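You operate a simulated robot arm through the tools that you are given. There is no shell and no other tool.

Carry out the task below with a simulated two-armed robot. There is one attempt and no reset: what you move stays moved.

JOB
Run the reel's line right out, wind it in and lock the reel.

The check looks at the end state, three seconds after you hand in, the way a careful person would. Anything else that was tipped, shoved, dropped, spilled or broken makes it a failure.

ROBOT AND FRAMES
Two 7-joint arms with fingered hands on one trunk that stands fixed in place. Base frame: the origin is at the foot of the trunk, x ahead of it, y to its left, z up. Units: cm, rad, N and s.
The left shoulder is at [2, 12.3, 98.7], the right one opposite. With the tool pointing down near the work surface each hand reaches from about 10 to 48 cm from the base axis, measured 20 degrees to its own side. Payload 2.4 kg a hand.
The tool frame of a hand sits at the grasp point between the pads (the TCP): z along the fingers, y along the line on which they close. The tips reach 1.7 cm beyond it. The gripper opens to 8.8 cm. The gripper's body begins 4.7 cm behind the TCP. The gripper is a hand of 3 fingers: y runs from the thumb to the fingers, the wrist lies at [0, 0, -16.5] in the tool frame, and closing takes about 1.5 s.
Orientation is that of the tool frame in the base frame, as a unit quaternion [x, y, z, w]. With the fingers straight down and closing along the base's y, the tool's x points along the base's -x, its y along +y and its z along -z.

CONTROLS
- The arms move only by the tool nudge_tool. It takes "left_deltas", "right_deltas" or both (then of equal length, played together; a hand with none holds still); each is a list of rows, each a list of 7 numbers: the shift along the base's x, y, z in units of 40 mm (1.0 is 40 mm), then the turn, a rotation vector about the base's x, y, z in units of 4 degrees (1.0 is 4 degrees), then the opening, from 0 (shut) to 1 (fully open). In form: [[dx, dy, dz, wx, wy, wz, jaw], ...]. A call has 1 to 20 rows; each row shifts and turns the commanded pose from where the row before left it. A call with a number of a shift or a turn outside -1 to 1 is refused whole. A row lasts 0.2 s, in which the tool goes at most 5 cm and 0.15 rad; a call with a longer step from one row to the next is refused whole, and so is a gripper value outside its range. Where a pose cannot be reached the arm comes as near as it can. A force on the tool above 40 N (or 10 N above the force at the start of the call, whichever is more), or a blocked arm, ends the call early, and 0.2 s more pass. The fingers move at their own pace (about 4.5 cm/s each) and stop on an object; they squeeze with about 32 N. The grip force told is the motor's: it shows also when the fingers shut on nothing. Time passes only in rows, and 0.2 s behind the last, so rows that do not move let the fingers close. It gives the time, the measured TCP pose, the force on the tool (base axes), the opening and the grip force at its end, in the units of the frame above (readings bear some noise), with the torque about the TCP (base axes, N m) and any sound that the robot's microphone picked up.
- Cameras (640 x 400 px; columns grow to the right, rows downward): "scene" is now at [5.74, 4.04, 143.58]; the picture's right is [0.51, -0.86, -0.00], its down [-0.71, -0.42, -0.57] and it looks along [0.49, 0.29, -0.82] (base axes); focal length 317 px, centre (320, 200). "left" rides on the left gripper at [-5.2, 0.4, -6.6] in its tool frame; the picture's right is [-0.08, -1.00, 0.00], its down [0.78, -0.07, -0.62] and it looks along [0.62, -0.05, 0.78] (tool axes); focal length 243 px, centre (320, 200). "right" rides on the right gripper at [5.2, 0.4, -6.6] in its tool frame; the picture's right is [-0.08, 1.00, 0.00], its down [-0.78, -0.07, -0.62] and it looks along [-0.62, -0.05, 0.78] (tool axes); focal length 243 px, centre (320, 200). There is no depth. A picture from a camera that has moved, and an enlarged one, comes with that camera's place and axes in the base frame and with its lens. The place of the scene camera against the robot may be out by one fixed shift of up to 1.8 cm in any direction.
- camera(camera): a new picture of that camera. The clock stands still meanwhile.
- lift_body(by): slides the trunk up (or, below 0, down) by that many cm; the arms and the scene camera ride with it, the base frame stays. It gives what a move gives, with no picture.
- preshape(shape, hand): the hand has 3 fingers and takes this shape, open, in about a second: jaw (thumb against the fingers, like two jaws); tri (thumb and two fingers); tip (a fingertip pinch); poke (one finger out to press); point (the index stretched); flat (the hand flat); cup (the hand cupped); fist (a fist). The gripper value then closes the fingers along that shape, each until it touches; the sizes above hold for jaw. It gives what a move gives, with no picture.
- aim_head(pan, tilt): turns the head with the scene camera to pan (to the left, within 2.094 rad either way) and tilt (down, from -0.506 to 1.204), counted from straight ahead of the robot. It gives what a move gives.
- close_up(camera, box): a new picture of the part [left, top, right, bottom] of that camera's present view, enlarged. The clock stands still meanwhile.
- hand_in(): hands the job in; it is judged then, once.

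Nothing tells you positions but the pictures and the camera data. Unless the task says otherwise, let go and move clear before handing in.

The tools are called after "Request:" by a JSON object that holds its "op" and its "data". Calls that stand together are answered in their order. nudge_tool: Moves the arms, as the interface text tells. Its arguments: {"type":"object","properties":{"left_deltas":{"type":"array"},"right_deltas":{"type":"array"}},"required":[]} The other tools are called the same way: lift_body (by) slides the trunk up or down; preshape (shape, hand) gives the hand a shape; aim_head (pan, tilt) turns the head that bears the scene camera; camera (camera) takes a picture; close_up (camera, box) takes an enlarged picture of a part of a camera's view; hand_in () hands the job in.

At the start:

```text
time_s: 0.0
left_tool_pos: [30.92, 9.9, 100.73]
left_tool_rot: [0.001, 1.0, -0.001, 0.0]
left_ft_force: [-0.2, 0.8, 0.2]
left_ft_torque: [-0.01, 0.01, -0.02]
left_finger_gap: 8.8
left_grasp_force: 0.0
left_shape: jaw
right_tool_pos: [32.39, -13.09, 95.62]
right_tool_rot: [0.0, 1.0, 0.0, 0.0]
right_ft_force: [0.5, 0.0, -0.8]
right_ft_torque: [-0.03, 0.0, 0.0]
right_finger_gap: 8.79
right_grasp_force: 0.0
right_shape: jaw
trunk travel left (down, up): [-20.0, 63.0]
head pan, tilt: [0.538, 0.969]
```

scene: 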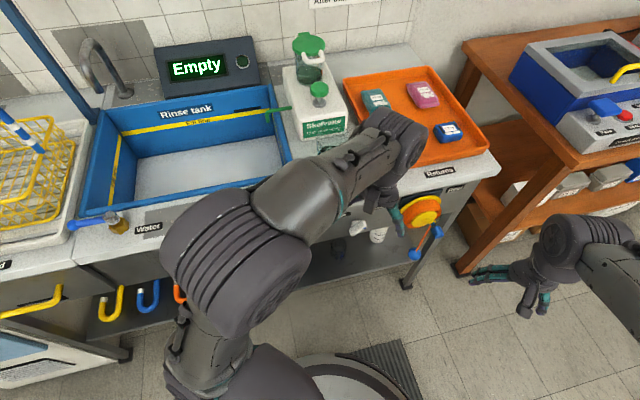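
right: 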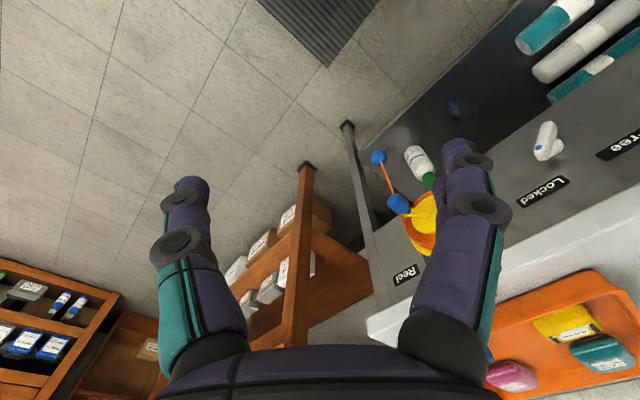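
left: 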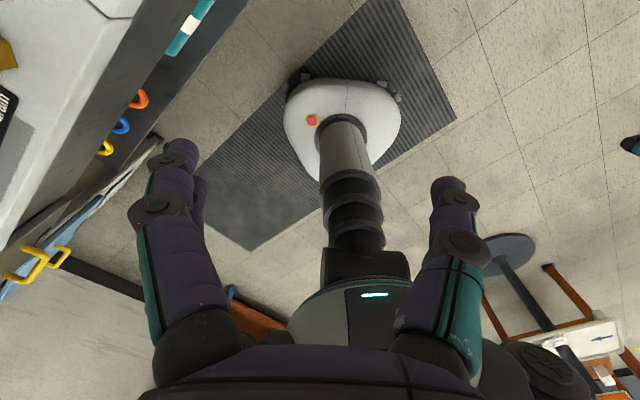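

The reel (yellow and orange drum with a blue-ended line or handle) seems to be on the front face of the bench, with a Locked/Free lever near it. I'll take closer pictures before I move anything.

Request:
{"op": "close_up", "data": {"camera": "scene", "box": [320, 160, 500, 290]}}

Request:
{"op": "close_up", "data": {"camera": "right", "box": [340, 80, 640, 290]}}

Request:
{"op": "camera", "data": {"camera": "scene"}}

```text
3.08 times, centred on (410, 225) of scene
camera zoom: at [5.74, 4.04, 143.58], right [0.51, -0.86, 0.0], down [-0.71, -0.42, -0.57], along [0.49, 0.29, -0.82], focal length 976 px, centre (43, 123)
```

zoom: 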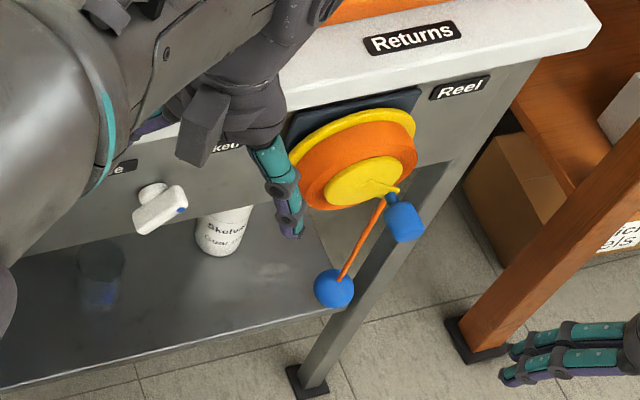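

```text
1.90 times, centred on (490, 185) of right
camera zoom: at [27.14, -12.38, 102.19], right [0.08, 1.0, 0.0], down [0.78, -0.07, 0.62], along [0.62, -0.05, -0.78], focal length 462 px, centre (-4, 229)
```

zoom: 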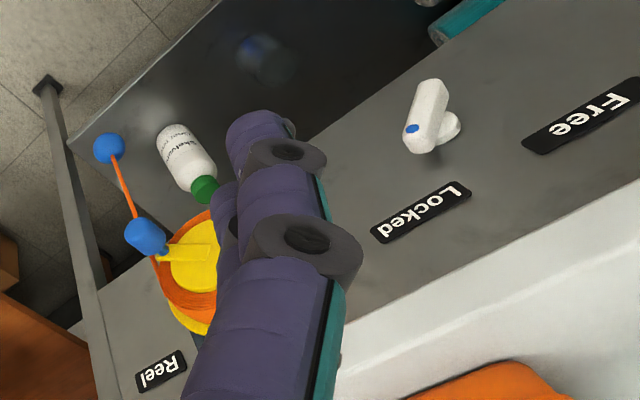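

```text
taken
camera scene: at [5.74, 4.04, 143.58], right [0.51, -0.86, 0.0], down [-0.71, -0.42, -0.57], along [0.49, 0.29, -0.82], focal length 317 px, centre (320, 200)
```

scene: 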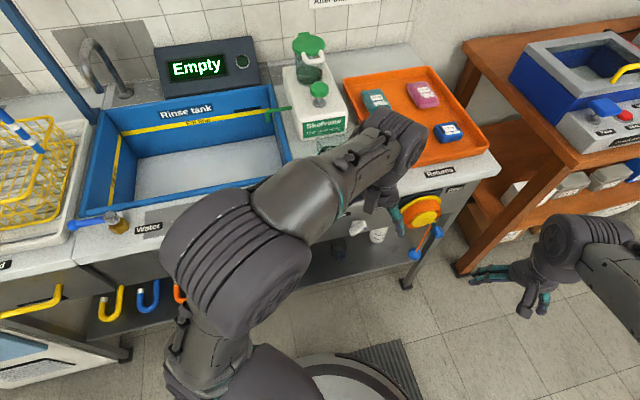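

The reel is on the front face of the bench at about (60, 4, 69), and the white Free/Locked lever is to its left at about (45, 16, 73). The left arm blocks the view, so I'll pull it back and out to the left and look again.

Request:
{"op": "nudge_tool", "data": {"left_deltas": [[-0.6, 0.6, 0.2, 0, 0, 0, 1], [-0.6, 0.6, 0.2, 0, 0, 0, 1], [-0.6, 0.6, 0.2, 0, 0, 0, 1], [-0.6, 0.6, 0.2, 0, 0, 0, 1]]}}

Request:
{"op": "aim_head", "data": {"pan": 0.25, "tilt": 0.8}}

Request:
{"op": "camera", "data": {"camera": "scene"}}

```text
time_s: 1.0
left_tool_pos: [21.43, 19.56, 103.75]
left_tool_rot: [0.0, 1.0, 0.001, 0.001]
left_ft_force: [0.6, 0.1, 0.3]
left_ft_torque: [0.01, 0.01, 0.02]
left_finger_gap: 8.76
left_grasp_force: 0.0
left_shape: jaw
right_tool_pos: [32.45, -12.89, 95.71]
right_tool_rot: [0.0, 1.0, 0.0, 0.0]
right_ft_force: [-0.2, -1.3, 0.6]
right_ft_torque: [0.03, -0.03, 0.0]
right_finger_gap: 8.79
right_grasp_force: 0.2
right_shape: jaw
trunk travel left (down, up): [-20.0, 63.0]
head pan, tilt: [0.538, 0.969]
```

```text
time_s: 1.8
left_tool_pos: [21.5, 19.57, 103.86]
left_tool_rot: [0.001, 1.0, 0.0, 0.001]
left_ft_force: [-0.4, -0.6, 0.3]
left_ft_torque: [-0.06, -0.01, 0.0]
left_finger_gap: 8.77
left_grasp_force: 0.0
left_shape: jaw
right_tool_pos: [32.54, -12.91, 95.75]
right_tool_rot: [0.0, 1.0, 0.0, 0.0]
right_ft_force: [0.0, 0.7, 0.7]
right_ft_torque: [0.0, -0.02, 0.03]
right_finger_gap: 8.78
right_grasp_force: 0.0
right_shape: jaw
trunk travel left (down, up): [-20.0, 63.0]
head pan, tilt: [0.25, 0.799]
```

```text
taken
camera scene: at [7.4, 2.39, 144.86], right [0.25, -0.97, 0.0], down [-0.69, -0.18, -0.7], along [0.68, 0.17, -0.72], focal length 317 px, centre (320, 200)
```

scene: 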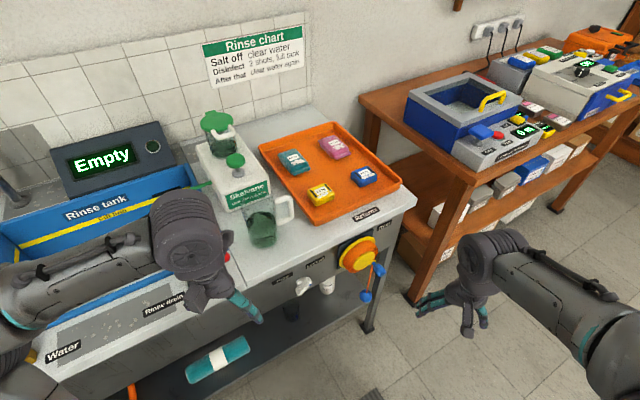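

Request:
{"op": "close_up", "data": {"camera": "scene", "box": [260, 200, 420, 320]}}

Request:
{"op": "close_up", "data": {"camera": "scene", "box": [330, 210, 400, 310]}}

Request:
{"op": "camera", "data": {"camera": "left"}}

Request:
{"op": "close_up", "data": {"camera": "scene", "box": [190, 0, 350, 110]}}

```text
3.33 times, centred on (340, 260) of scene
camera zoom: at [7.4, 2.39, 144.86], right [0.25, -0.97, 0.0], down [-0.69, -0.18, -0.7], along [0.68, 0.17, -0.72], focal length 1057 px, centre (253, 0)
```

zoom: 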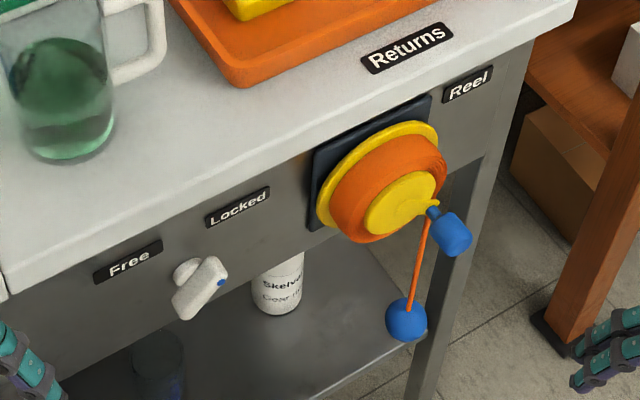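

```text
4.00 times, centred on (365, 260) of scene
camera zoom: at [7.4, 2.39, 144.86], right [0.25, -0.97, 0.0], down [-0.69, -0.18, -0.7], along [0.68, 0.17, -0.72], focal length 1268 px, centre (140, -40)
```

zoom: 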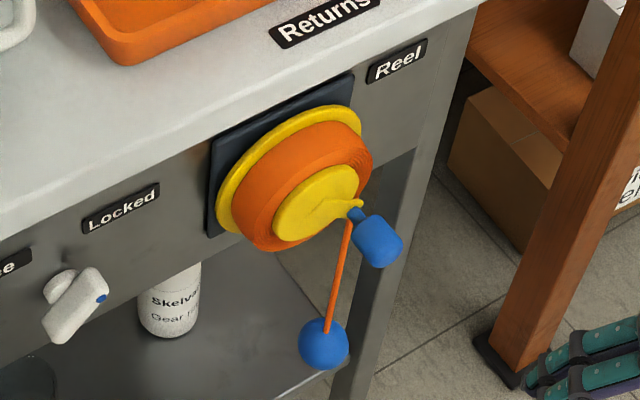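

```text
taken
camera left: at [26.56, 19.96, 110.53], right [0.08, -1.0, 0.0], down [-0.78, -0.07, 0.62], along [-0.62, -0.05, -0.78], focal length 243 px, centre (320, 200)
```

left: 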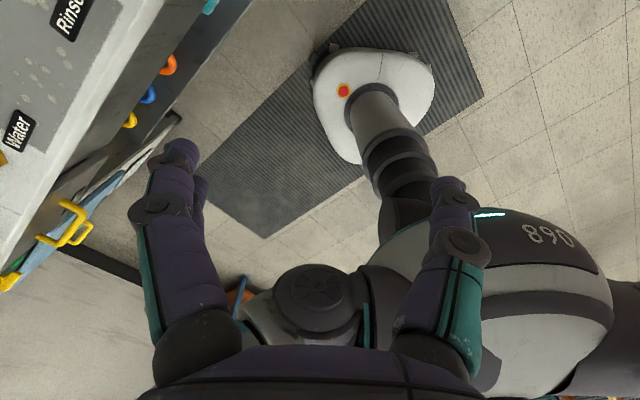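

```text
3.64 times, centred on (270, 55) of scene
camera zoom: at [7.4, 2.39, 144.86], right [0.25, -0.97, 0.0], down [-0.69, -0.18, -0.7], along [0.68, 0.17, -0.72], focal length 1153 px, centre (502, 727)
```

zoom: 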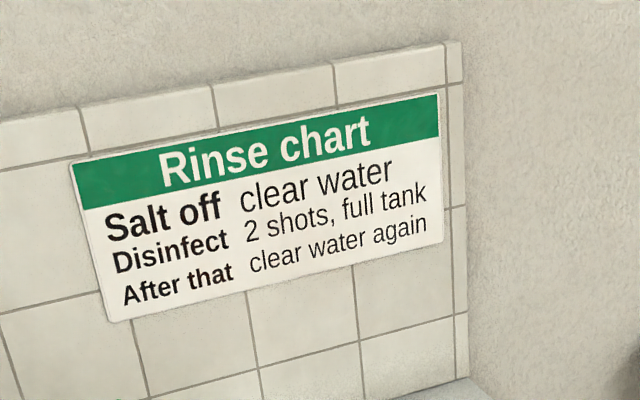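

The knob's blue-dotted end points toward "Locked", and from two views the bench front lies at about 45° (x+y≈61). I'll lower and turn the right hand so its camera looks straight at the reel.

Request:
{"op": "nudge_tool", "data": {"right_deltas": [[0, 0, -0.5, 0, 0, 0.94, 1], [0, 0, -0.5, 0, 0, 0.94, 1], [0, 0, -0.5, 0, 0, 0.94, 1], [0, 0, -0.5, 0, 0, 0.94, 1], [0, 0, -0.5, 0, 0, 0.94, 1], [0, 0, -0.5, 0, 0, 0.94, 1], [0, 0, -0.5, 0, 0, 0.94, 1], [0, 0, -0.5, 0, 0, 0.94, 1], [0, 0, -0.5, 0, 0, 0.94, 1], [0, 0, -0.5, 0, 0, 0.94, 1], [0, 0, -0.5, 0, 0, 0.94, 1], [0, 0, -0.5, 0, 0, 0.94, 1]]}}

Request:
{"op": "nudge_tool", "data": {"right_deltas": [[-0.2, -0.2, -0.2, 0.88, -0.88, 0, 1], [-0.2, -0.2, -0.2, 0.88, -0.88, 0, 1], [-0.2, -0.2, -0.2, 0.88, -0.88, 0, 1], [-0.2, -0.2, -0.2, 0.88, -0.88, 0, 1], [0, 0, -0.2, 0.88, -0.88, 0, 1], [0, 0, -0.2, 0.88, -0.88, 0, 1], [0, 0, -0.2, 0.88, -0.88, 0, 1], [0, 0, -0.2, 0.88, -0.88, 0, 1], [0, 0, -0.2, 0.88, -0.88, 0, 1]]}}

Request:
{"op": "camera", "data": {"camera": "right"}}

Request:
{"op": "camera", "data": {"camera": "scene"}}

```text
time_s: 4.4
left_tool_pos: [21.54, 19.59, 103.85]
left_tool_rot: [0.0, 1.0, -0.001, 0.0]
left_ft_force: [0.4, -0.7, -0.5]
left_ft_torque: [0.01, 0.0, 0.0]
left_finger_gap: 8.77
left_grasp_force: 0.1
left_shape: jaw
right_tool_pos: [32.37, -12.84, 71.69]
right_tool_rot: [-0.384, 0.923, 0.0, 0.0]
right_ft_force: [0.2, 0.9, -0.4]
right_ft_torque: [0.0, 0.02, -0.06]
right_finger_gap: 8.78
right_grasp_force: 0.1
right_shape: jaw
trunk travel left (down, up): [-20.0, 63.0]
head pan, tilt: [0.25, 0.799]
```

```text
time_s: 6.4
left_tool_pos: [21.45, 19.52, 103.82]
left_tool_rot: [0.0, 1.0, -0.001, 0.0]
left_ft_force: [-0.6, -0.3, 0.0]
left_ft_torque: [0.0, 0.04, 0.01]
left_finger_gap: 8.79
left_grasp_force: 0.1
left_shape: jaw
right_tool_pos: [29.16, -16.21, 64.39]
right_tool_rot: [-0.354, 0.853, 0.146, 0.354]
right_ft_force: [-0.3, -0.5, -0.4]
right_ft_torque: [0.04, -0.05, 0.01]
right_finger_gap: 8.79
right_grasp_force: 0.0
right_shape: jaw
trunk travel left (down, up): [-20.0, 63.0]
head pan, tilt: [0.25, 0.799]
```

```text
taken
camera right: at [22.87, -21.68, 65.35], right [-0.66, 0.75, 0.06], down [0.13, 0.04, 0.99], along [0.74, 0.66, -0.12], focal length 243 px, centre (320, 200)
```

right: 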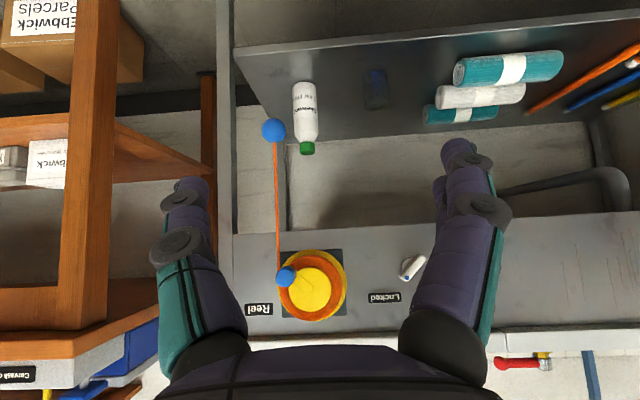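

```text
taken
camera scene: at [7.41, 2.37, 144.87], right [0.25, -0.97, 0.0], down [-0.69, -0.18, -0.7], along [0.68, 0.17, -0.72], focal length 317 px, centre (320, 200)
```

scene: 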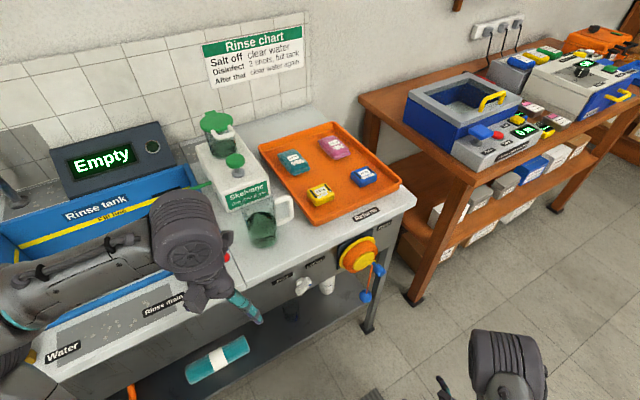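

Request:
{"op": "close_up", "data": {"camera": "right", "box": [230, 100, 450, 340]}}

Request:
{"op": "close_up", "data": {"camera": "right", "box": [235, 230, 445, 330]}}

```text
1.67 times, centred on (340, 220) of right
camera zoom: at [22.87, -21.68, 65.35], right [-0.66, 0.75, 0.06], down [0.13, 0.04, 0.99], along [0.74, 0.66, -0.12], focal length 404 px, centre (287, 167)
```

zoom: 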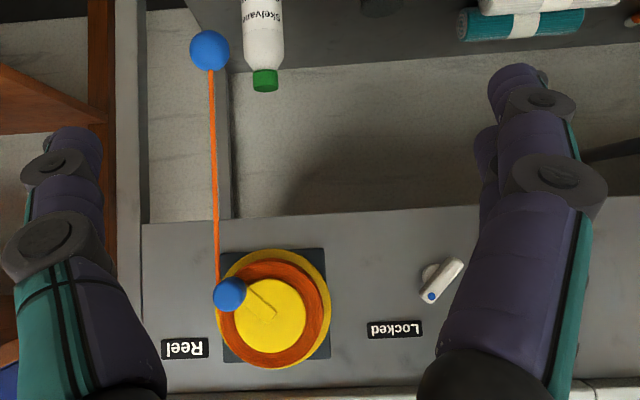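

```text
3.05 times, centred on (340, 280) of right
camera zoom: at [22.87, -21.68, 65.35], right [-0.66, 0.75, 0.06], down [0.13, 0.04, 0.99], along [0.74, 0.66, -0.12], focal length 739 px, centre (259, -44)
```

zoom: 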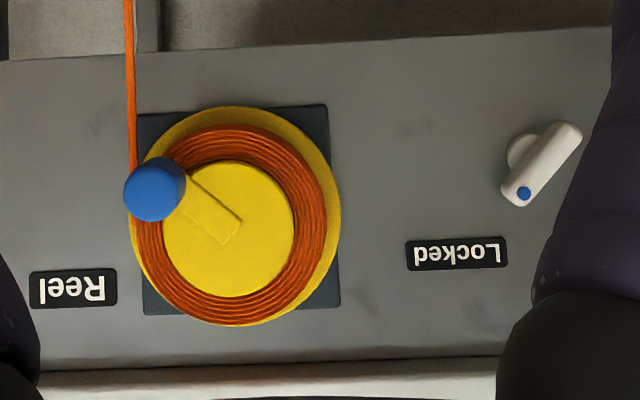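

I now have the geometry. The reel axis passes through about (56, 5, 74.7), the crank knob is at about (53, -2, 72), the line's ball hangs at about (58, 0, 48), and the lever knob is at about (43, 15.5, 73) pointing to Locked. The line needs low reach, so I'll lower the trunk and then bring the right hand horizontal.

Request:
{"op": "lift_body", "data": {"by": -20}}

Request:
{"op": "nudge_tool", "data": {"right_deltas": [[-0.1, -0.1, 0.5, 0.88, -0.88, 0, 1], [-0.1, -0.1, 0.5, 0.88, -0.88, 0, 1], [0, 0, 0.5, 0.88, -0.88, 0, 1], [0, 0, 0.5, 0.88, -0.88, 0, 1], [0, 0, 0.5, 0.88, -0.88, 0, 1], [0, 0, 0.5, 0.88, -0.88, 0, 1], [0, 0, 0.5, 0.88, -0.88, 0, 1], [0, 0, 0.5, 0.88, -0.88, 0, 1], [0, 0, 0.5, 0.9, -0.9, 0, 1]]}}

Request:
{"op": "camera", "data": {"camera": "right"}}

Request:
{"op": "camera", "data": {"camera": "scene"}}

```text
time_s: 8.6
left_tool_pos: [21.48, 19.53, 83.85]
left_tool_rot: [0.0, 1.0, 0.0, 0.0]
left_ft_force: [-0.2, -1.0, 0.3]
left_ft_torque: [0.02, -0.02, 0.0]
left_finger_gap: 8.82
left_grasp_force: 0.3
left_shape: jaw
right_tool_pos: [29.2, -16.18, 44.49]
right_tool_rot: [-0.355, 0.854, 0.145, 0.352]
right_ft_force: [-0.3, -0.4, 1.3]
right_ft_torque: [-0.02, 0.0, -0.04]
right_finger_gap: 8.78
right_grasp_force: 0.1
right_shape: jaw
trunk travel left (down, up): [0.0, 83.0]
head pan, tilt: [0.25, 0.799]
```

```text
time_s: 10.6
left_tool_pos: [21.35, 19.62, 83.87]
left_tool_rot: [0.0, 1.0, 0.0, -0.001]
left_ft_force: [0.4, -0.4, -0.2]
left_ft_torque: [0.01, -0.02, -0.01]
left_finger_gap: 8.79
left_grasp_force: 0.1
left_shape: jaw
right_tool_pos: [28.5, -16.77, 62.59]
right_tool_rot: [-0.271, 0.654, 0.269, 0.653]
right_ft_force: [-0.3, -0.2, 0.0]
right_ft_torque: [0.03, 0.0, 0.0]
right_finger_gap: 8.78
right_grasp_force: 0.0
right_shape: jaw
trunk travel left (down, up): [0.0, 83.0]
head pan, tilt: [0.25, 0.799]
```

```text
taken
camera right: at [23.38, -21.23, 57.22], right [-0.7, 0.7, 0.08], down [-0.39, -0.48, 0.78], along [0.59, 0.52, 0.62], focal length 243 px, centre (320, 200)
```

right: 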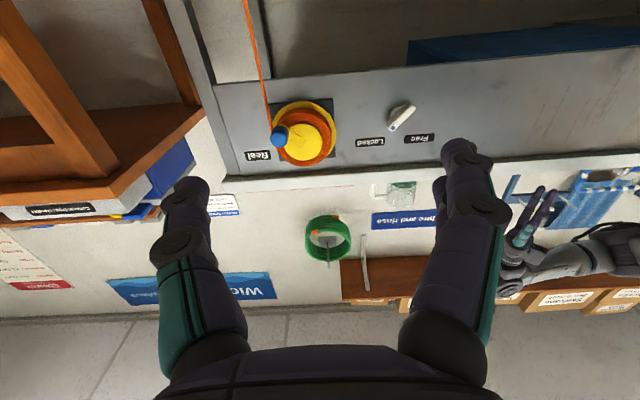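

```text
taken
camera scene: at [7.4, 2.38, 124.87], right [0.25, -0.97, 0.0], down [-0.69, -0.18, -0.7], along [0.68, 0.17, -0.72], focal length 317 px, centre (320, 200)
```

scene: 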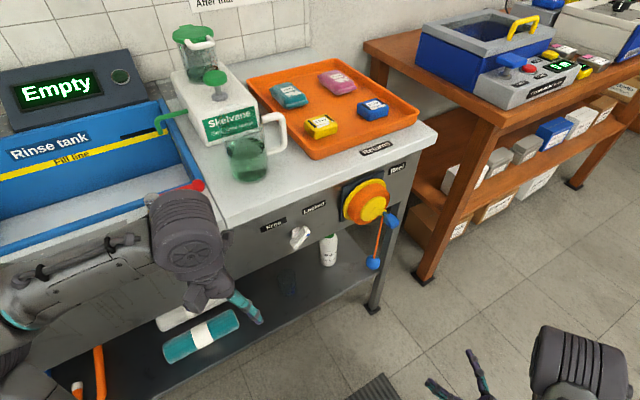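

The right hand is level and the view is clear. I'll roll it 45° to straddle the knob bar and bring it about 9 cm in front of the knob.

Request:
{"op": "nudge_tool", "data": {"right_deltas": [[0.222, 0.717, 0.289, 0.884, 0.884, 0, 1], [0.222, 0.717, 0.289, 0.884, 0.884, 0, 1], [0.222, 0.717, 0.289, 0.884, 0.884, 0, 1], [0.222, 0.717, 0.289, 0.884, 0.884, 0, 1], [0.222, 0.717, 0.289, 0.884, 0.884, 0, 1], [0.222, 0.717, 0.289, 0.884, 0.884, 0, 1], [0.222, 0.717, 0.289, 0.884, 0.884, 0, 1], [0.222, 0.717, 0.289, 0.884, 0.884, 0, 1], [0.222, 0.717, 0.289, 0.884, 0.884, 0, 1]]}}

Request:
{"op": "camera", "data": {"camera": "right"}}

Request:
{"op": "camera", "data": {"camera": "scene"}}

```text
time_s: 12.6
left_tool_pos: [21.42, 19.66, 83.86]
left_tool_rot: [0.0, 1.0, 0.0, 0.0]
left_ft_force: [0.0, 0.0, 0.2]
left_ft_torque: [-0.04, -0.03, 0.02]
left_finger_gap: 8.78
left_grasp_force: 0.0
left_shape: jaw
right_tool_pos: [36.43, 9.15, 72.79]
right_tool_rot: [-0.001, 0.708, 0.5, 0.499]
right_ft_force: [-0.4, 0.8, 0.5]
right_ft_torque: [0.0, 0.0, 0.0]
right_finger_gap: 8.78
right_grasp_force: 0.1
right_shape: jaw
trunk travel left (down, up): [0.0, 83.0]
head pan, tilt: [0.25, 0.799]
```

```text
taken
camera right: at [28.68, 7.44, 69.42], right [-0.45, 0.46, 0.77], down [-0.01, -0.86, 0.51], along [0.89, 0.22, 0.4], focal length 243 px, centre (320, 200)
```

right: 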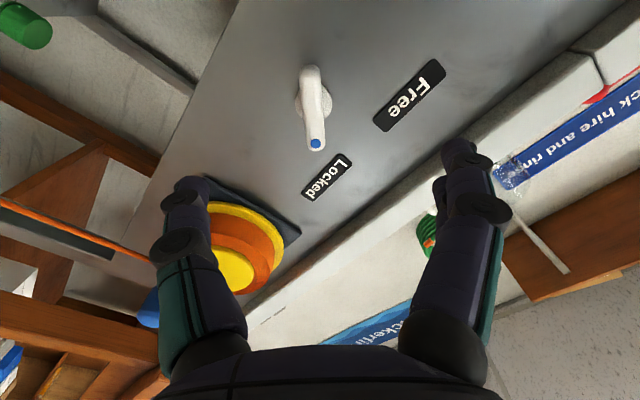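

```text
taken
camera scene: at [7.4, 2.38, 124.87], right [0.25, -0.97, 0.0], down [-0.69, -0.18, -0.7], along [0.68, 0.17, -0.72], focal length 317 px, centre (320, 200)
```

scene: 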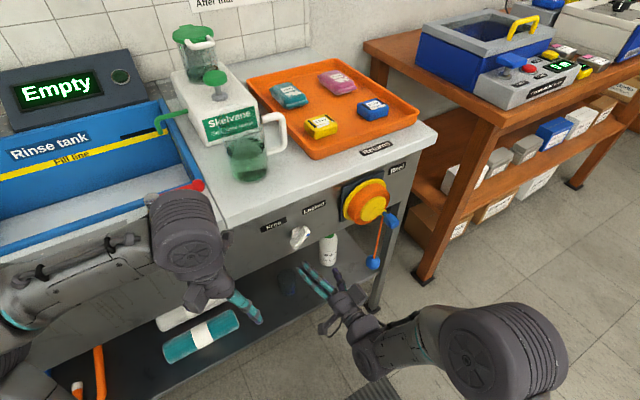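

The knob bar is centred between the open fingers and lines up with the hand's roll. I'll shift slightly onto its axis, move in partway, and check.

Request:
{"op": "nudge_tool", "data": {"right_deltas": [[0.1, 0.22, -0.04, 0, 0, 0, 1], [0.2, 0.2, -0.03, 0, 0, 0, 1], [0.2, 0.2, -0.03, 0, 0, 0, 1], [0.2, 0.2, 0, 0, 0, 0, 1], [0.2, 0.2, 0, 0, 0, 0, 1]]}}

Request:
{"op": "camera", "data": {"camera": "right"}}

Request:
{"op": "close_up", "data": {"camera": "scene", "box": [240, 160, 420, 320]}}

```text
time_s: 13.8
left_tool_pos: [21.46, 19.53, 83.89]
left_tool_rot: [0.0, 1.0, 0.0, 0.0]
left_ft_force: [-0.4, 0.2, 0.0]
left_ft_torque: [0.0, 0.02, -0.01]
left_finger_gap: 8.8
left_grasp_force: 0.2
left_shape: jaw
right_tool_pos: [40.05, 12.95, 72.5]
right_tool_rot: [-0.001, 0.709, 0.499, 0.498]
right_ft_force: [0.1, 0.0, -0.2]
right_ft_torque: [-0.01, 0.04, 0.01]
right_finger_gap: 8.79
right_grasp_force: 0.0
right_shape: jaw
trunk travel left (down, up): [0.0, 83.0]
head pan, tilt: [0.25, 0.799]
```

```text
taken
camera right: at [32.35, 11.24, 69.06], right [-0.46, 0.46, 0.76], down [-0.01, -0.86, 0.51], along [0.89, 0.22, 0.4], focal length 243 px, centre (320, 200)
```

right: 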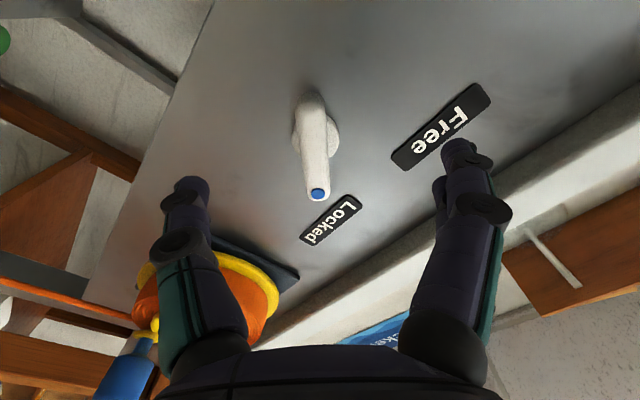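

```text
2.50 times, centred on (330, 240) of scene
camera zoom: at [7.4, 2.39, 124.87], right [0.25, -0.97, 0.0], down [-0.69, -0.18, -0.7], along [0.68, 0.17, -0.72], focal length 793 px, centre (295, 100)
```

zoom: 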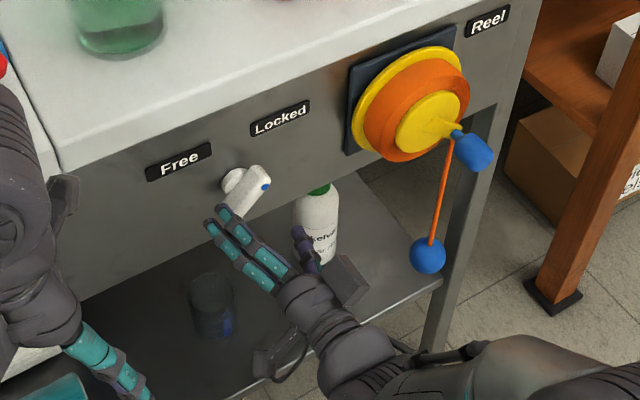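

The TCP sits on the knob's axis. I'll go in the last 3.2 cm and close the fingers on the bar.

Request:
{"op": "nudge_tool", "data": {"right_deltas": [[0.145, 0.145, 0, 0, 0, 0, 1], [0.145, 0.145, -0.01, 0, 0, 0, 1], [0.145, 0.145, -0.01, 0, 0, 0, 1], [0.14, 0.14, 0, 0, 0, 0, 1], [0, 0, 0, 0, 0, 0, 1]]}}

Request:
{"op": "camera", "data": {"camera": "right"}}

Request:
{"op": "close_up", "data": {"camera": "scene", "box": [240, 160, 420, 320]}}

```text
time_s: 15.0
left_tool_pos: [21.41, 19.59, 83.76]
left_tool_rot: [-0.001, 1.0, 0.0, 0.0]
left_ft_force: [-0.1, 0.1, 0.6]
left_ft_torque: [0.01, 0.04, 0.0]
left_finger_gap: 8.8
left_grasp_force: 0.1
left_shape: jaw
right_tool_pos: [42.36, 15.09, 72.34]
right_tool_rot: [-0.002, 0.708, 0.499, 0.499]
right_ft_force: [0.1, 0.0, 0.0]
right_ft_torque: [0.0, 0.03, 0.01]
right_finger_gap: 8.79
right_grasp_force: 0.1
right_shape: jaw
trunk travel left (down, up): [0.0, 83.0]
head pan, tilt: [0.25, 0.799]
```

```text
taken
camera right: at [34.75, 13.46, 68.97], right [-0.46, 0.46, 0.76], down [-0.01, -0.86, 0.51], along [0.89, 0.22, 0.4], focal length 243 px, centre (320, 200)
```

right: 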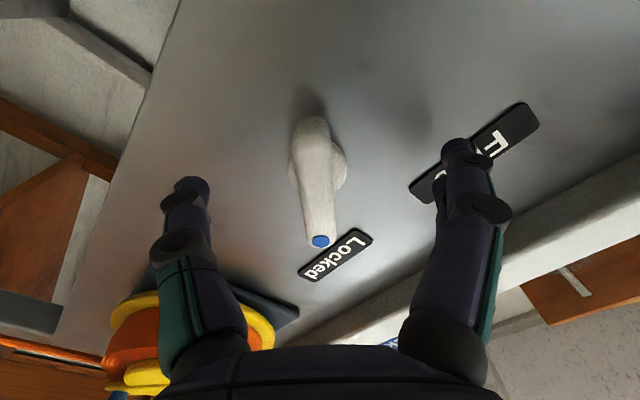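

```text
2.50 times, centred on (330, 240) of scene
camera zoom: at [7.41, 2.39, 124.87], right [0.25, -0.97, 0.0], down [-0.69, -0.18, -0.7], along [0.68, 0.17, -0.72], focal length 793 px, centre (295, 100)
```

zoom: 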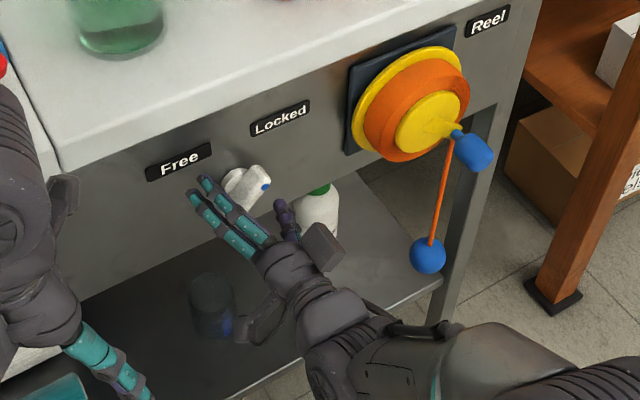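

The bar is well centred between the fingers. I'll go 0.4 cm deeper and close.

Request:
{"op": "nudge_tool", "data": {"right_deltas": [[0.07, 0.07, 0, 0, 0, 0, 1], [0, 0, 0, 0, 0, 0, 0.5], [0, 0, 0, 0, 0, 0, 0.3], [0, 0, 0, 0, 0, 0, 0.1], [0, 0, 0, 0, 0, 0, 0], [0, 0, 0, 0, 0, 0, 0], [0, 0, 0, 0, 0, 0, 0], [0, 0, 0, 0, 0, 0, 0]]}}

Request:
{"op": "camera", "data": {"camera": "right"}}

```text
time_s: 16.8
left_tool_pos: [21.44, 19.52, 83.8]
left_tool_rot: [0.0, 1.0, 0.0, 0.0]
left_ft_force: [-1.0, -0.2, 0.0]
left_ft_torque: [0.03, 0.0, 0.01]
left_finger_gap: 8.8
left_grasp_force: 0.0
left_shape: jaw
right_tool_pos: [42.6, 15.55, 72.33]
right_tool_rot: [-0.001, 0.708, 0.5, 0.498]
right_ft_force: [2.5, 0.9, 0.3]
right_ft_torque: [0.0, 0.02, 0.04]
right_finger_gap: 0.75
right_grasp_force: 31.8
right_shape: jaw
trunk travel left (down, up): [0.0, 83.0]
head pan, tilt: [0.25, 0.799]
```

```text
taken
camera right: at [35.02, 13.76, 68.92], right [-0.46, 0.46, 0.76], down [-0.01, -0.86, 0.51], along [0.89, 0.22, 0.4], focal length 243 px, centre (320, 200)
```

right: 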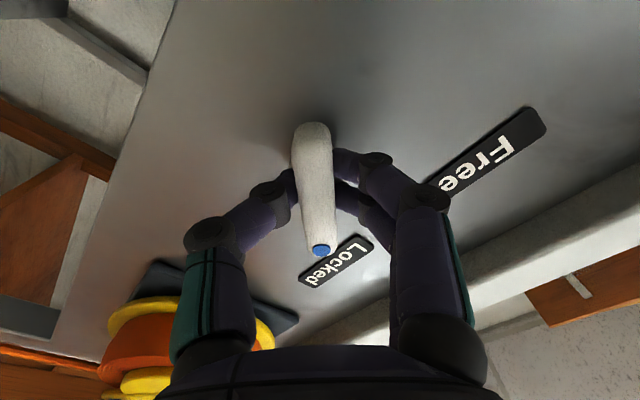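

The bar is gripped. I'll start turning it toward Free, which is counter-clockwise as seen from the front, and watch the forces.

Request:
{"op": "nudge_tool", "data": {"right_deltas": [[0, 0, 0, -0.5, -0.5, 0, 0], [0, 0, 0, -0.6, -0.6, 0, 0], [0, 0, 0, -0.6, -0.6, 0, 0], [0, 0, 0, -0.6, -0.6, 0, 0], [0, 0, 0, -0.6, -0.6, 0, 0]]}}

Request:
{"op": "camera", "data": {"camera": "right"}}

```text
time_s: 18.0
left_tool_pos: [21.55, 19.59, 83.82]
left_tool_rot: [0.0, 1.0, 0.001, 0.0]
left_ft_force: [0.3, -0.4, -0.4]
left_ft_torque: [0.01, 0.01, 0.01]
left_finger_gap: 8.81
left_grasp_force: 0.0
left_shape: jaw
right_tool_pos: [42.68, 15.54, 72.21]
right_tool_rot: [-0.102, 0.702, 0.423, 0.564]
right_ft_force: [0.9, -1.3, -6.1]
right_ft_torque: [0.08, 0.1, 0.03]
right_finger_gap: 0.72
right_grasp_force: 31.7
right_shape: jaw
trunk travel left (down, up): [0.0, 83.0]
head pan, tilt: [0.25, 0.799]
```

```text
taken
camera right: at [35.83, 12.96, 67.91], right [-0.59, 0.59, 0.55], down [-0.13, -0.74, 0.66], along [0.8, 0.32, 0.51], focal length 243 px, centre (320, 200)
```

right: 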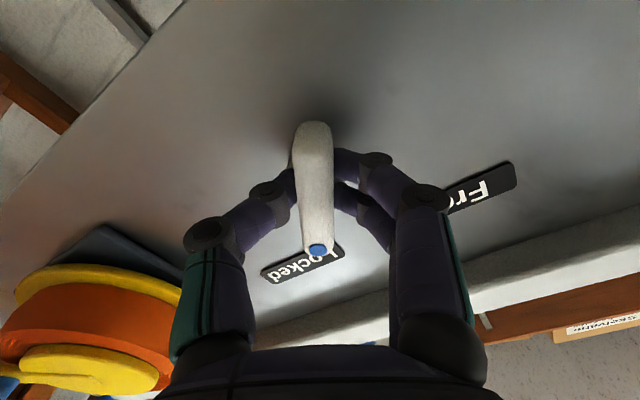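

The knob turns with the hand and the torque is small, so I'll keep turning.

Request:
{"op": "nudge_tool", "data": {"right_deltas": [[0, 0, 0, -0.6, -0.6, 0, 0], [0, 0, 0, -0.6, -0.6, 0, 0], [0, 0, 0, -0.6, -0.6, 0, 0], [0, 0, 0, -0.6, -0.6, 0, 0], [0, 0, 0, -0.6, -0.6, 0, 0], [0, 0, 0, -0.6, -0.6, 0, 0], [0, 0, 0, -0.6, -0.6, 0, 0], [0, 0, 0, -0.6, -0.6, 0, 0], [0, 0, 0, -0.6, -0.6, 0, 0], [0, 0, 0, -0.6, -0.6, 0, 0], [0, 0, 0, -0.6, -0.6, 0, 0], [0, 0, 0, -0.6, -0.6, 0, 0], [0, 0, 0, -0.6, -0.6, 0, 0], [0, 0, 0, -0.6, -0.6, 0, 0]]}}

Request:
{"op": "camera", "data": {"camera": "right"}}

Request:
{"op": "close_up", "data": {"camera": "scene", "box": [240, 160, 420, 320]}}

```text
time_s: 21.0
left_tool_pos: [21.68, 19.57, 83.82]
left_tool_rot: [0.0, 1.0, -0.001, -0.001]
left_ft_force: [-0.6, 0.3, -0.4]
left_ft_torque: [0.02, 0.0, -0.01]
left_finger_gap: 8.8
left_grasp_force: 0.1
left_shape: jaw
right_tool_pos: [42.59, 15.39, 72.28]
right_tool_rot: [-0.375, 0.603, 0.157, 0.687]
right_ft_force: [13.7, -7.0, -18.5]
right_ft_torque: [-0.1, 0.17, -0.18]
right_finger_gap: 0.72
right_grasp_force: 32.2
right_shape: jaw
trunk travel left (down, up): [0.0, 83.0]
head pan, tilt: [0.25, 0.799]
```

```text
taken
camera right: at [38.79, 9.93, 67.16], right [-0.69, 0.69, -0.24], down [-0.57, -0.3, 0.76], along [0.45, 0.66, 0.6], focal length 243 px, centre (320, 200)
```

right: 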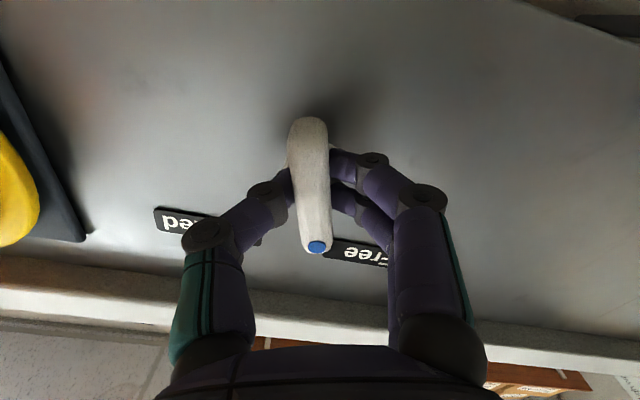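

```text
2.50 times, centred on (330, 240) of scene
camera zoom: at [7.69, 2.36, 124.84], right [0.25, -0.97, 0.0], down [-0.7, -0.18, -0.7], along [0.67, 0.17, -0.72], focal length 793 px, centre (295, 100)
```

zoom: 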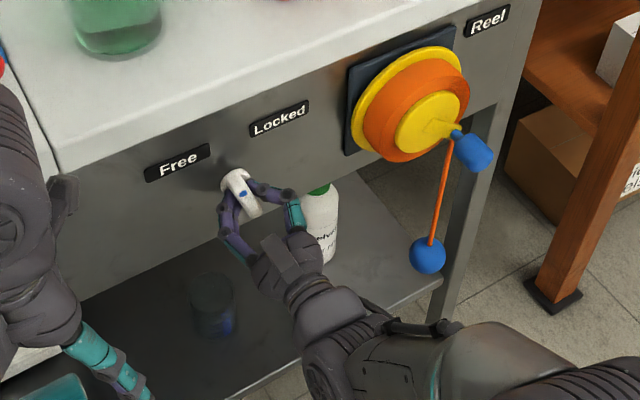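

The knob has turned about 64° and a side force is building up because I'm slightly off its pivot. I'll ease the hand along that force while turning the rest of the way.

Request:
{"op": "nudge_tool", "data": {"right_deltas": [[0.03, -0.03, -0.05, 0, 0, 0, 0], [0.02, -0.02, -0.03, -0.5, -0.5, 0, 0], [0, 0, 0, -0.6, -0.6, 0, 0], [0, 0, 0, -0.6, -0.6, 0, 0]]}}

```text
time_s: 22.0
left_tool_pos: [21.48, 19.51, 83.81]
left_tool_rot: [0.0, 1.0, 0.0, 0.0]
left_ft_force: [0.1, -0.1, 0.4]
left_ft_torque: [0.02, 0.02, -0.03]
left_finger_gap: 8.78
left_grasp_force: 0.0
left_shape: jaw
right_tool_pos: [42.85, 15.31, 72.19]
right_tool_rot: [-0.426, 0.567, 0.1, 0.698]
right_ft_force: [2.7, -3.6, -2.4]
right_ft_torque: [-0.01, -0.01, -0.05]
right_finger_gap: 0.67
right_grasp_force: 32.6
right_shape: jaw
trunk travel left (down, up): [0.0, 83.0]
head pan, tilt: [0.25, 0.799]
```

The force has dropped, so I'll finish the turn.

Request:
{"op": "nudge_tool", "data": {"right_deltas": [[0, 0, 0, -0.6, -0.6, 0, 0], [0, 0, 0, -0.6, -0.6, 0, 0], [0, 0, 0, -0.6, -0.6, 0, 0], [0, 0, 0, -0.5, -0.5, 0, 0]]}}

Request:
{"op": "camera", "data": {"camera": "right"}}

```text
time_s: 23.0
left_tool_pos: [21.49, 19.5, 83.89]
left_tool_rot: [0.001, 1.0, 0.0, 0.0]
left_ft_force: [-0.9, 0.0, 0.4]
left_ft_torque: [0.0, 0.01, -0.01]
left_finger_gap: 8.78
left_grasp_force: 0.1
left_shape: jaw
right_tool_pos: [42.85, 15.25, 72.18]
right_tool_rot: [-0.485, 0.516, 0.02, 0.706]
right_ft_force: [9.2, -3.4, 1.9]
right_ft_torque: [0.05, 0.02, -0.09]
right_finger_gap: 0.7
right_grasp_force: 31.6
right_shape: jaw
trunk travel left (down, up): [0.0, 83.0]
head pan, tilt: [0.25, 0.799]
```

```text
taken
camera right: at [40.25, 8.49, 67.85], right [-0.56, 0.57, -0.6], down [-0.77, -0.1, 0.63], along [0.3, 0.82, 0.5], focal length 243 px, centre (320, 200)
```

right: 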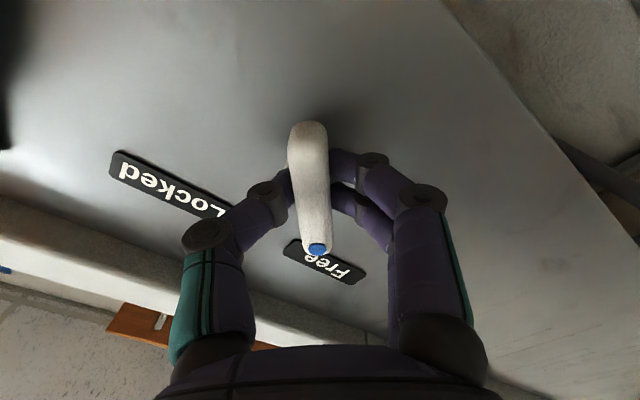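

Request:
{"op": "nudge_tool", "data": {"right_deltas": [[0.02, -0.01, 0, -0.5, -0.5, 0, 0], [0, 0, 0, -0.4, -0.4, 0, 0], [0, 0, 0, 0, 0, 0, 0]]}}

```text
time_s: 23.8
left_tool_pos: [21.58, 19.61, 83.92]
left_tool_rot: [0.0, 1.0, -0.001, 0.0]
left_ft_force: [-0.9, -0.5, 0.1]
left_ft_torque: [0.0, 0.02, -0.05]
left_finger_gap: 8.77
left_grasp_force: 0.1
left_shape: jaw
right_tool_pos: [42.82, 15.2, 72.01]
right_tool_rot: [-0.506, 0.494, -0.011, 0.707]
right_ft_force: [6.6, -0.9, 4.6]
right_ft_torque: [0.07, -0.04, -0.06]
right_finger_gap: 0.7
right_grasp_force: 31.7
right_shape: jaw
trunk travel left (down, up): [0.0, 83.0]
head pan, tilt: [0.25, 0.799]
```

Request:
{"op": "nudge_tool", "data": {"right_deltas": [[0, 0, 0, -0.5, -0.5, 0, 0], [0, 0, 0, -0.5, -0.5, 0, 0], [0, 0, 0, 0, 0, 0, 0]]}}

Request:
{"op": "camera", "data": {"camera": "right"}}

```text
time_s: 24.6
left_tool_pos: [21.38, 19.58, 83.86]
left_tool_rot: [0.0, 1.0, 0.0, 0.0]
left_ft_force: [0.2, -0.4, 0.0]
left_ft_torque: [-0.01, -0.01, 0.0]
left_finger_gap: 8.76
left_grasp_force: 0.0
left_shape: jaw
right_tool_pos: [42.95, 15.21, 72.04]
right_tool_rot: [-0.531, 0.468, -0.046, 0.705]
right_ft_force: [4.7, -2.4, 4.0]
right_ft_torque: [0.19, 0.1, -0.09]
right_finger_gap: 0.7
right_grasp_force: 32.0
right_shape: jaw
trunk travel left (down, up): [0.0, 83.0]
head pan, tilt: [0.25, 0.799]
```

```text
taken
camera right: at [40.82, 7.96, 68.45], right [-0.48, 0.48, -0.74], down [-0.85, -0.03, 0.53], along [0.23, 0.88, 0.42], focal length 243 px, centre (320, 200)
```

right: 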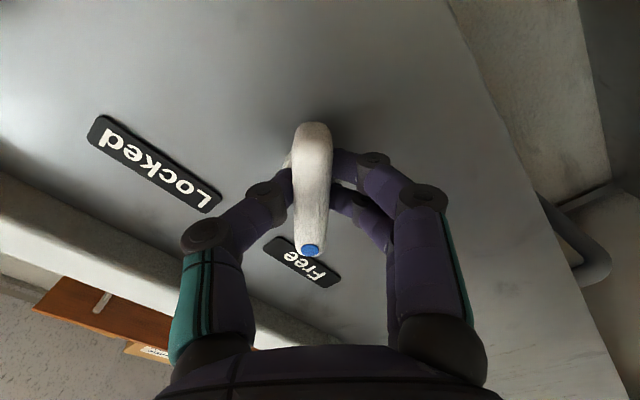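

The torque rose and the bar slipped slightly in the grip, so the knob is at its Free stop. I'll release it and back straight out.

Request:
{"op": "nudge_tool", "data": {"right_deltas": [[0, 0, 0, 0.4, 0.4, 0, 0], [0, 0, 0, 0, 0, 0, 0.4], [0, 0, 0, 0, 0, 0, 1], [0, 0, 0, 0, 0, 0, 1], [0, 0, 0, 0, 0, 0, 1], [0, 0, 0, 0, 0, 0, 1], [0, 0, 0, 0, 0, 0, 1], [-0.2, -0.2, 0, 0, 0, 0, 1], [-0.3, -0.3, 0, 0, 0, 0, 1], [-0.4, -0.4, 0, 0, 0, 0, 1], [-0.4, -0.4, 0, 0, 0, 0, 1]]}}

Request:
{"op": "camera", "data": {"camera": "right"}}

Request:
{"op": "close_up", "data": {"camera": "scene", "box": [240, 160, 420, 320]}}

```text
time_s: 27.0
left_tool_pos: [21.43, 19.49, 83.86]
left_tool_rot: [0.0, 1.0, 0.0, 0.0]
left_ft_force: [0.4, -1.1, -0.5]
left_ft_torque: [-0.03, 0.01, -0.02]
left_finger_gap: 8.8
left_grasp_force: 0.1
left_shape: jaw
right_tool_pos: [37.82, 10.11, 72.01]
right_tool_rot: [-0.522, 0.479, -0.032, 0.705]
right_ft_force: [-0.1, 0.3, -0.2]
right_ft_torque: [0.02, 0.0, 0.02]
right_finger_gap: 8.79
right_grasp_force: 0.1
right_shape: jaw
trunk travel left (down, up): [0.0, 83.0]
head pan, tilt: [0.25, 0.799]
```

```text
taken
camera right: at [35.63, 2.96, 68.36], right [-0.5, 0.5, -0.71], down [-0.83, -0.04, 0.55], along [0.25, 0.87, 0.44], focal length 243 px, centre (320, 200)
```

right: 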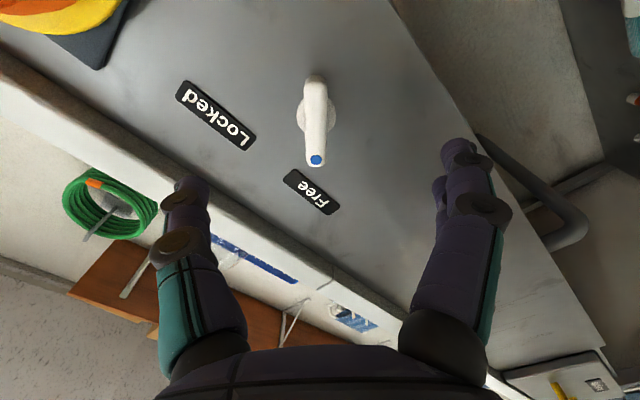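

```text
2.50 times, centred on (330, 240) of scene
camera zoom: at [7.4, 2.39, 124.87], right [0.25, -0.97, 0.0], down [-0.69, -0.18, -0.7], along [0.68, 0.17, -0.72], focal length 793 px, centre (295, 100)
```

zoom: 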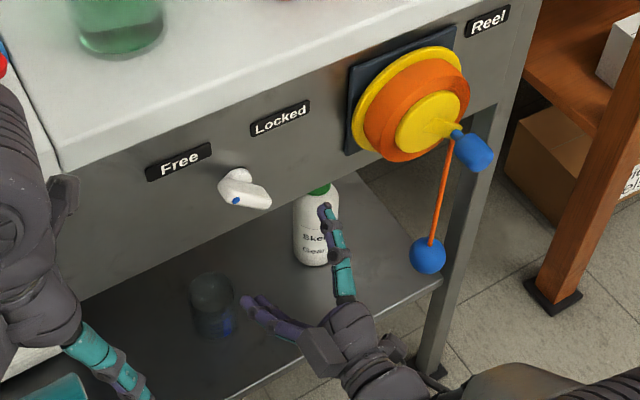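

The knob now points at Free. Next is the line's ball, so I'll un-roll the hand, bring it down, and aim it toward the ball at about (58, 0, 48).

Request:
{"op": "nudge_tool", "data": {"right_deltas": [[-0.3, -0.3, -0.1, 0.84, 0.84, 0, 1], [-0.18, -0.5, -0.38, 0.84, 0.84, 0, 1], [-0.18, -0.5, -0.38, 0.84, 0.84, 0, 1], [-0.18, -0.5, -0.38, 0.84, 0.84, 0, 1], [-0.18, -0.5, -0.38, 0.84, 0.84, 0, 1], [-0.18, -0.5, -0.38, 0.84, 0.84, 0, 1], [-0.18, -0.5, -0.38, 0.84, 0.84, 0, 1], [-0.18, -0.5, -0.38, 0.84, 0.84, 0, 1], [-0.18, -0.5, -0.38, 0.84, 0.84, 0, 1], [-0.18, -0.5, -0.38, 0.84, 0.84, 0, 1]]}}

Request:
{"op": "nudge_tool", "data": {"right_deltas": [[0, 0, 0, 0, 0, -0.9, 1], [0, 0, 0, 0, 0, -0.9, 1], [0, 0, 0, 0, 0, -0.9, 1], [0, 0, 0, 0, 0, -0.9, 1], [0, 0, 0, 0, 0, -0.9, 1], [0, 0, 0, 0, 0, -0.9, 1], [0, 0, 0, 0, 0, -0.9, 1], [0, 0, 0, 0, 0, -0.9, 1], [0, 0, 0, 0, 0, -0.9, 1]]}}

Request:
{"op": "camera", "data": {"camera": "right"}}

Request:
{"op": "camera", "data": {"camera": "scene"}}

```text
time_s: 29.2
left_tool_pos: [21.44, 19.56, 83.95]
left_tool_rot: [-0.001, 1.0, 0.0, 0.001]
left_ft_force: [1.4, 0.8, -0.3]
left_ft_torque: [0.03, -0.01, 0.01]
left_finger_gap: 8.8
left_grasp_force: 0.0
left_shape: jaw
right_tool_pos: [30.0, -9.28, 57.95]
right_tool_rot: [-0.286, 0.649, 0.255, 0.657]
right_ft_force: [-0.5, 0.4, -0.1]
right_ft_torque: [0.01, -0.03, 0.02]
right_finger_gap: 8.79
right_grasp_force: 0.1
right_shape: jaw
trunk travel left (down, up): [0.0, 83.0]
head pan, tilt: [0.25, 0.799]
```

```text
time_s: 31.2
left_tool_pos: [21.45, 19.55, 83.84]
left_tool_rot: [-0.001, 1.0, 0.0, 0.0]
left_ft_force: [0.4, 0.0, -0.1]
left_ft_torque: [-0.02, 0.0, 0.02]
left_finger_gap: 8.78
left_grasp_force: 0.2
left_shape: jaw
right_tool_pos: [30.11, -9.18, 57.95]
right_tool_rot: [-0.093, 0.703, 0.062, 0.703]
right_ft_force: [-0.3, 0.6, 0.6]
right_ft_torque: [0.0, 0.01, 0.01]
right_finger_gap: 8.79
right_grasp_force: 0.0
right_shape: jaw
trunk travel left (down, up): [0.0, 83.0]
head pan, tilt: [0.25, 0.799]
```

```text
taken
camera right: at [23.38, -10.26, 52.72], right [-0.22, 0.98, 0.04], down [-0.6, -0.16, 0.79], along [0.77, 0.15, 0.62], focal length 243 px, centre (320, 200)
```

right: 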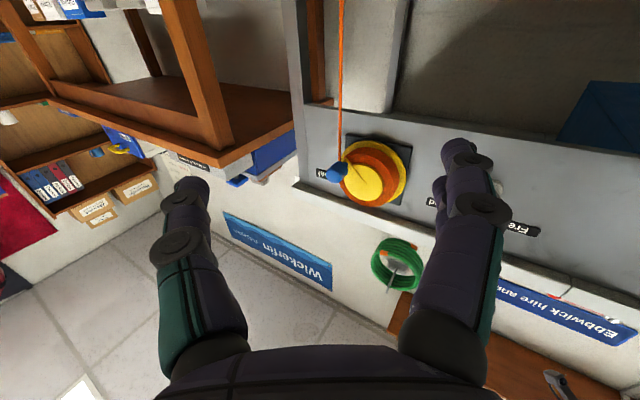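

```text
taken
camera scene: at [7.4, 2.38, 124.87], right [0.25, -0.97, 0.0], down [-0.69, -0.18, -0.7], along [0.68, 0.17, -0.72], focal length 317 px, centre (320, 200)
```

scene: 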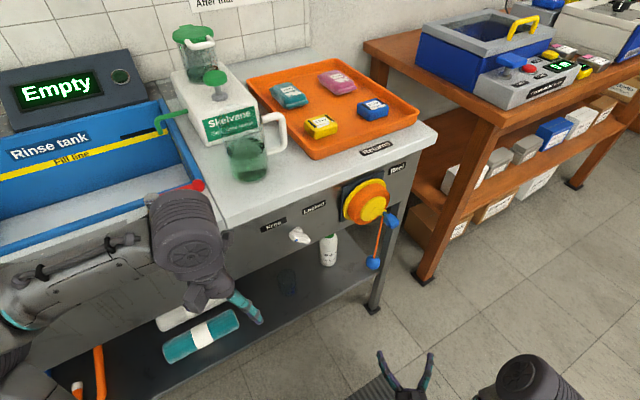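

Request:
{"op": "nudge_tool", "data": {"right_deltas": [[0.37, 0.16, -0.12, -0.19, 0.854, 0, 1], [0.37, 0.16, -0.12, -0.19, 0.854, 0, 1], [0.37, 0.16, -0.12, -0.19, 0.854, 0, 1], [0.37, 0.16, -0.12, -0.19, 0.854, 0, 1], [0.37, 0.16, -0.12, -0.19, 0.854, 0, 1], [0.37, 0.16, -0.12, -0.19, 0.854, 0, 1], [0.37, 0.16, -0.12, -0.19, 0.854, 0, 1], [0.37, 0.16, -0.12, -0.19, 0.854, 0, 1]]}}

Request:
{"op": "camera", "data": {"camera": "right"}}

Request:
{"op": "close_up", "data": {"camera": "scene", "box": [260, 160, 500, 360]}}

```text
time_s: 33.0
left_tool_pos: [21.33, 19.61, 83.71]
left_tool_rot: [-0.001, 1.0, 0.0, 0.001]
left_ft_force: [-0.1, 0.6, 0.5]
left_ft_torque: [-0.04, 0.02, 0.0]
left_finger_gap: 8.8
left_grasp_force: 0.0
left_shape: jaw
right_tool_pos: [41.85, -3.98, 54.02]
right_tool_rot: [-0.113, 0.852, 0.044, 0.51]
right_ft_force: [-0.6, -0.1, 0.4]
right_ft_torque: [-0.05, 0.01, -0.01]
right_finger_gap: 8.8
right_grasp_force: 0.1
right_shape: jaw
trunk travel left (down, up): [0.0, 83.0]
head pan, tilt: [0.25, 0.799]
```

```text
taken
camera right: at [33.52, -5.6, 52.49], right [-0.2, 0.98, 0.04], down [-0.16, -0.07, 0.98], along [0.97, 0.19, 0.17], focal length 243 px, centre (320, 200)
```

right: 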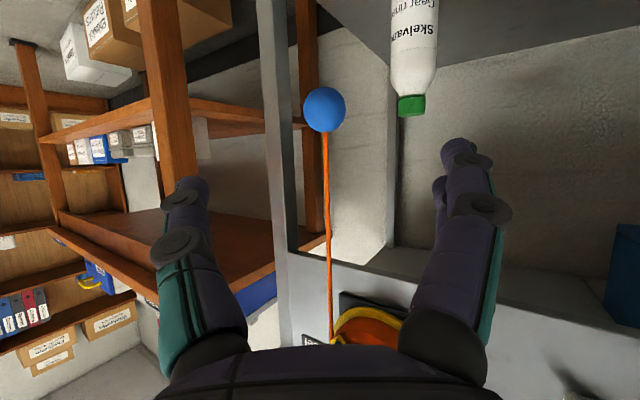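

```text
2.00 times, centred on (380, 260) of scene
camera zoom: at [7.4, 2.38, 124.87], right [0.25, -0.97, 0.0], down [-0.69, -0.18, -0.7], along [0.68, 0.17, -0.72], focal length 634 px, centre (200, 80)
```

zoom: 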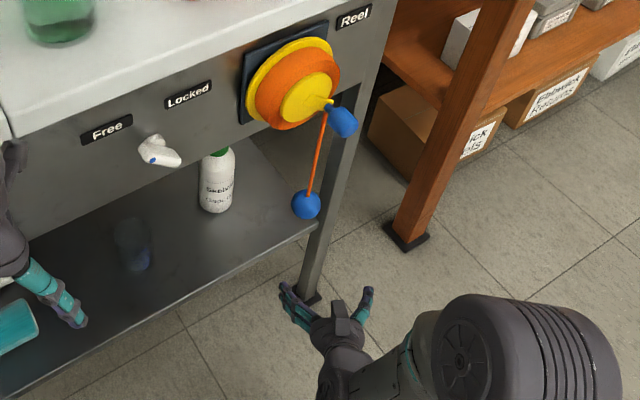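

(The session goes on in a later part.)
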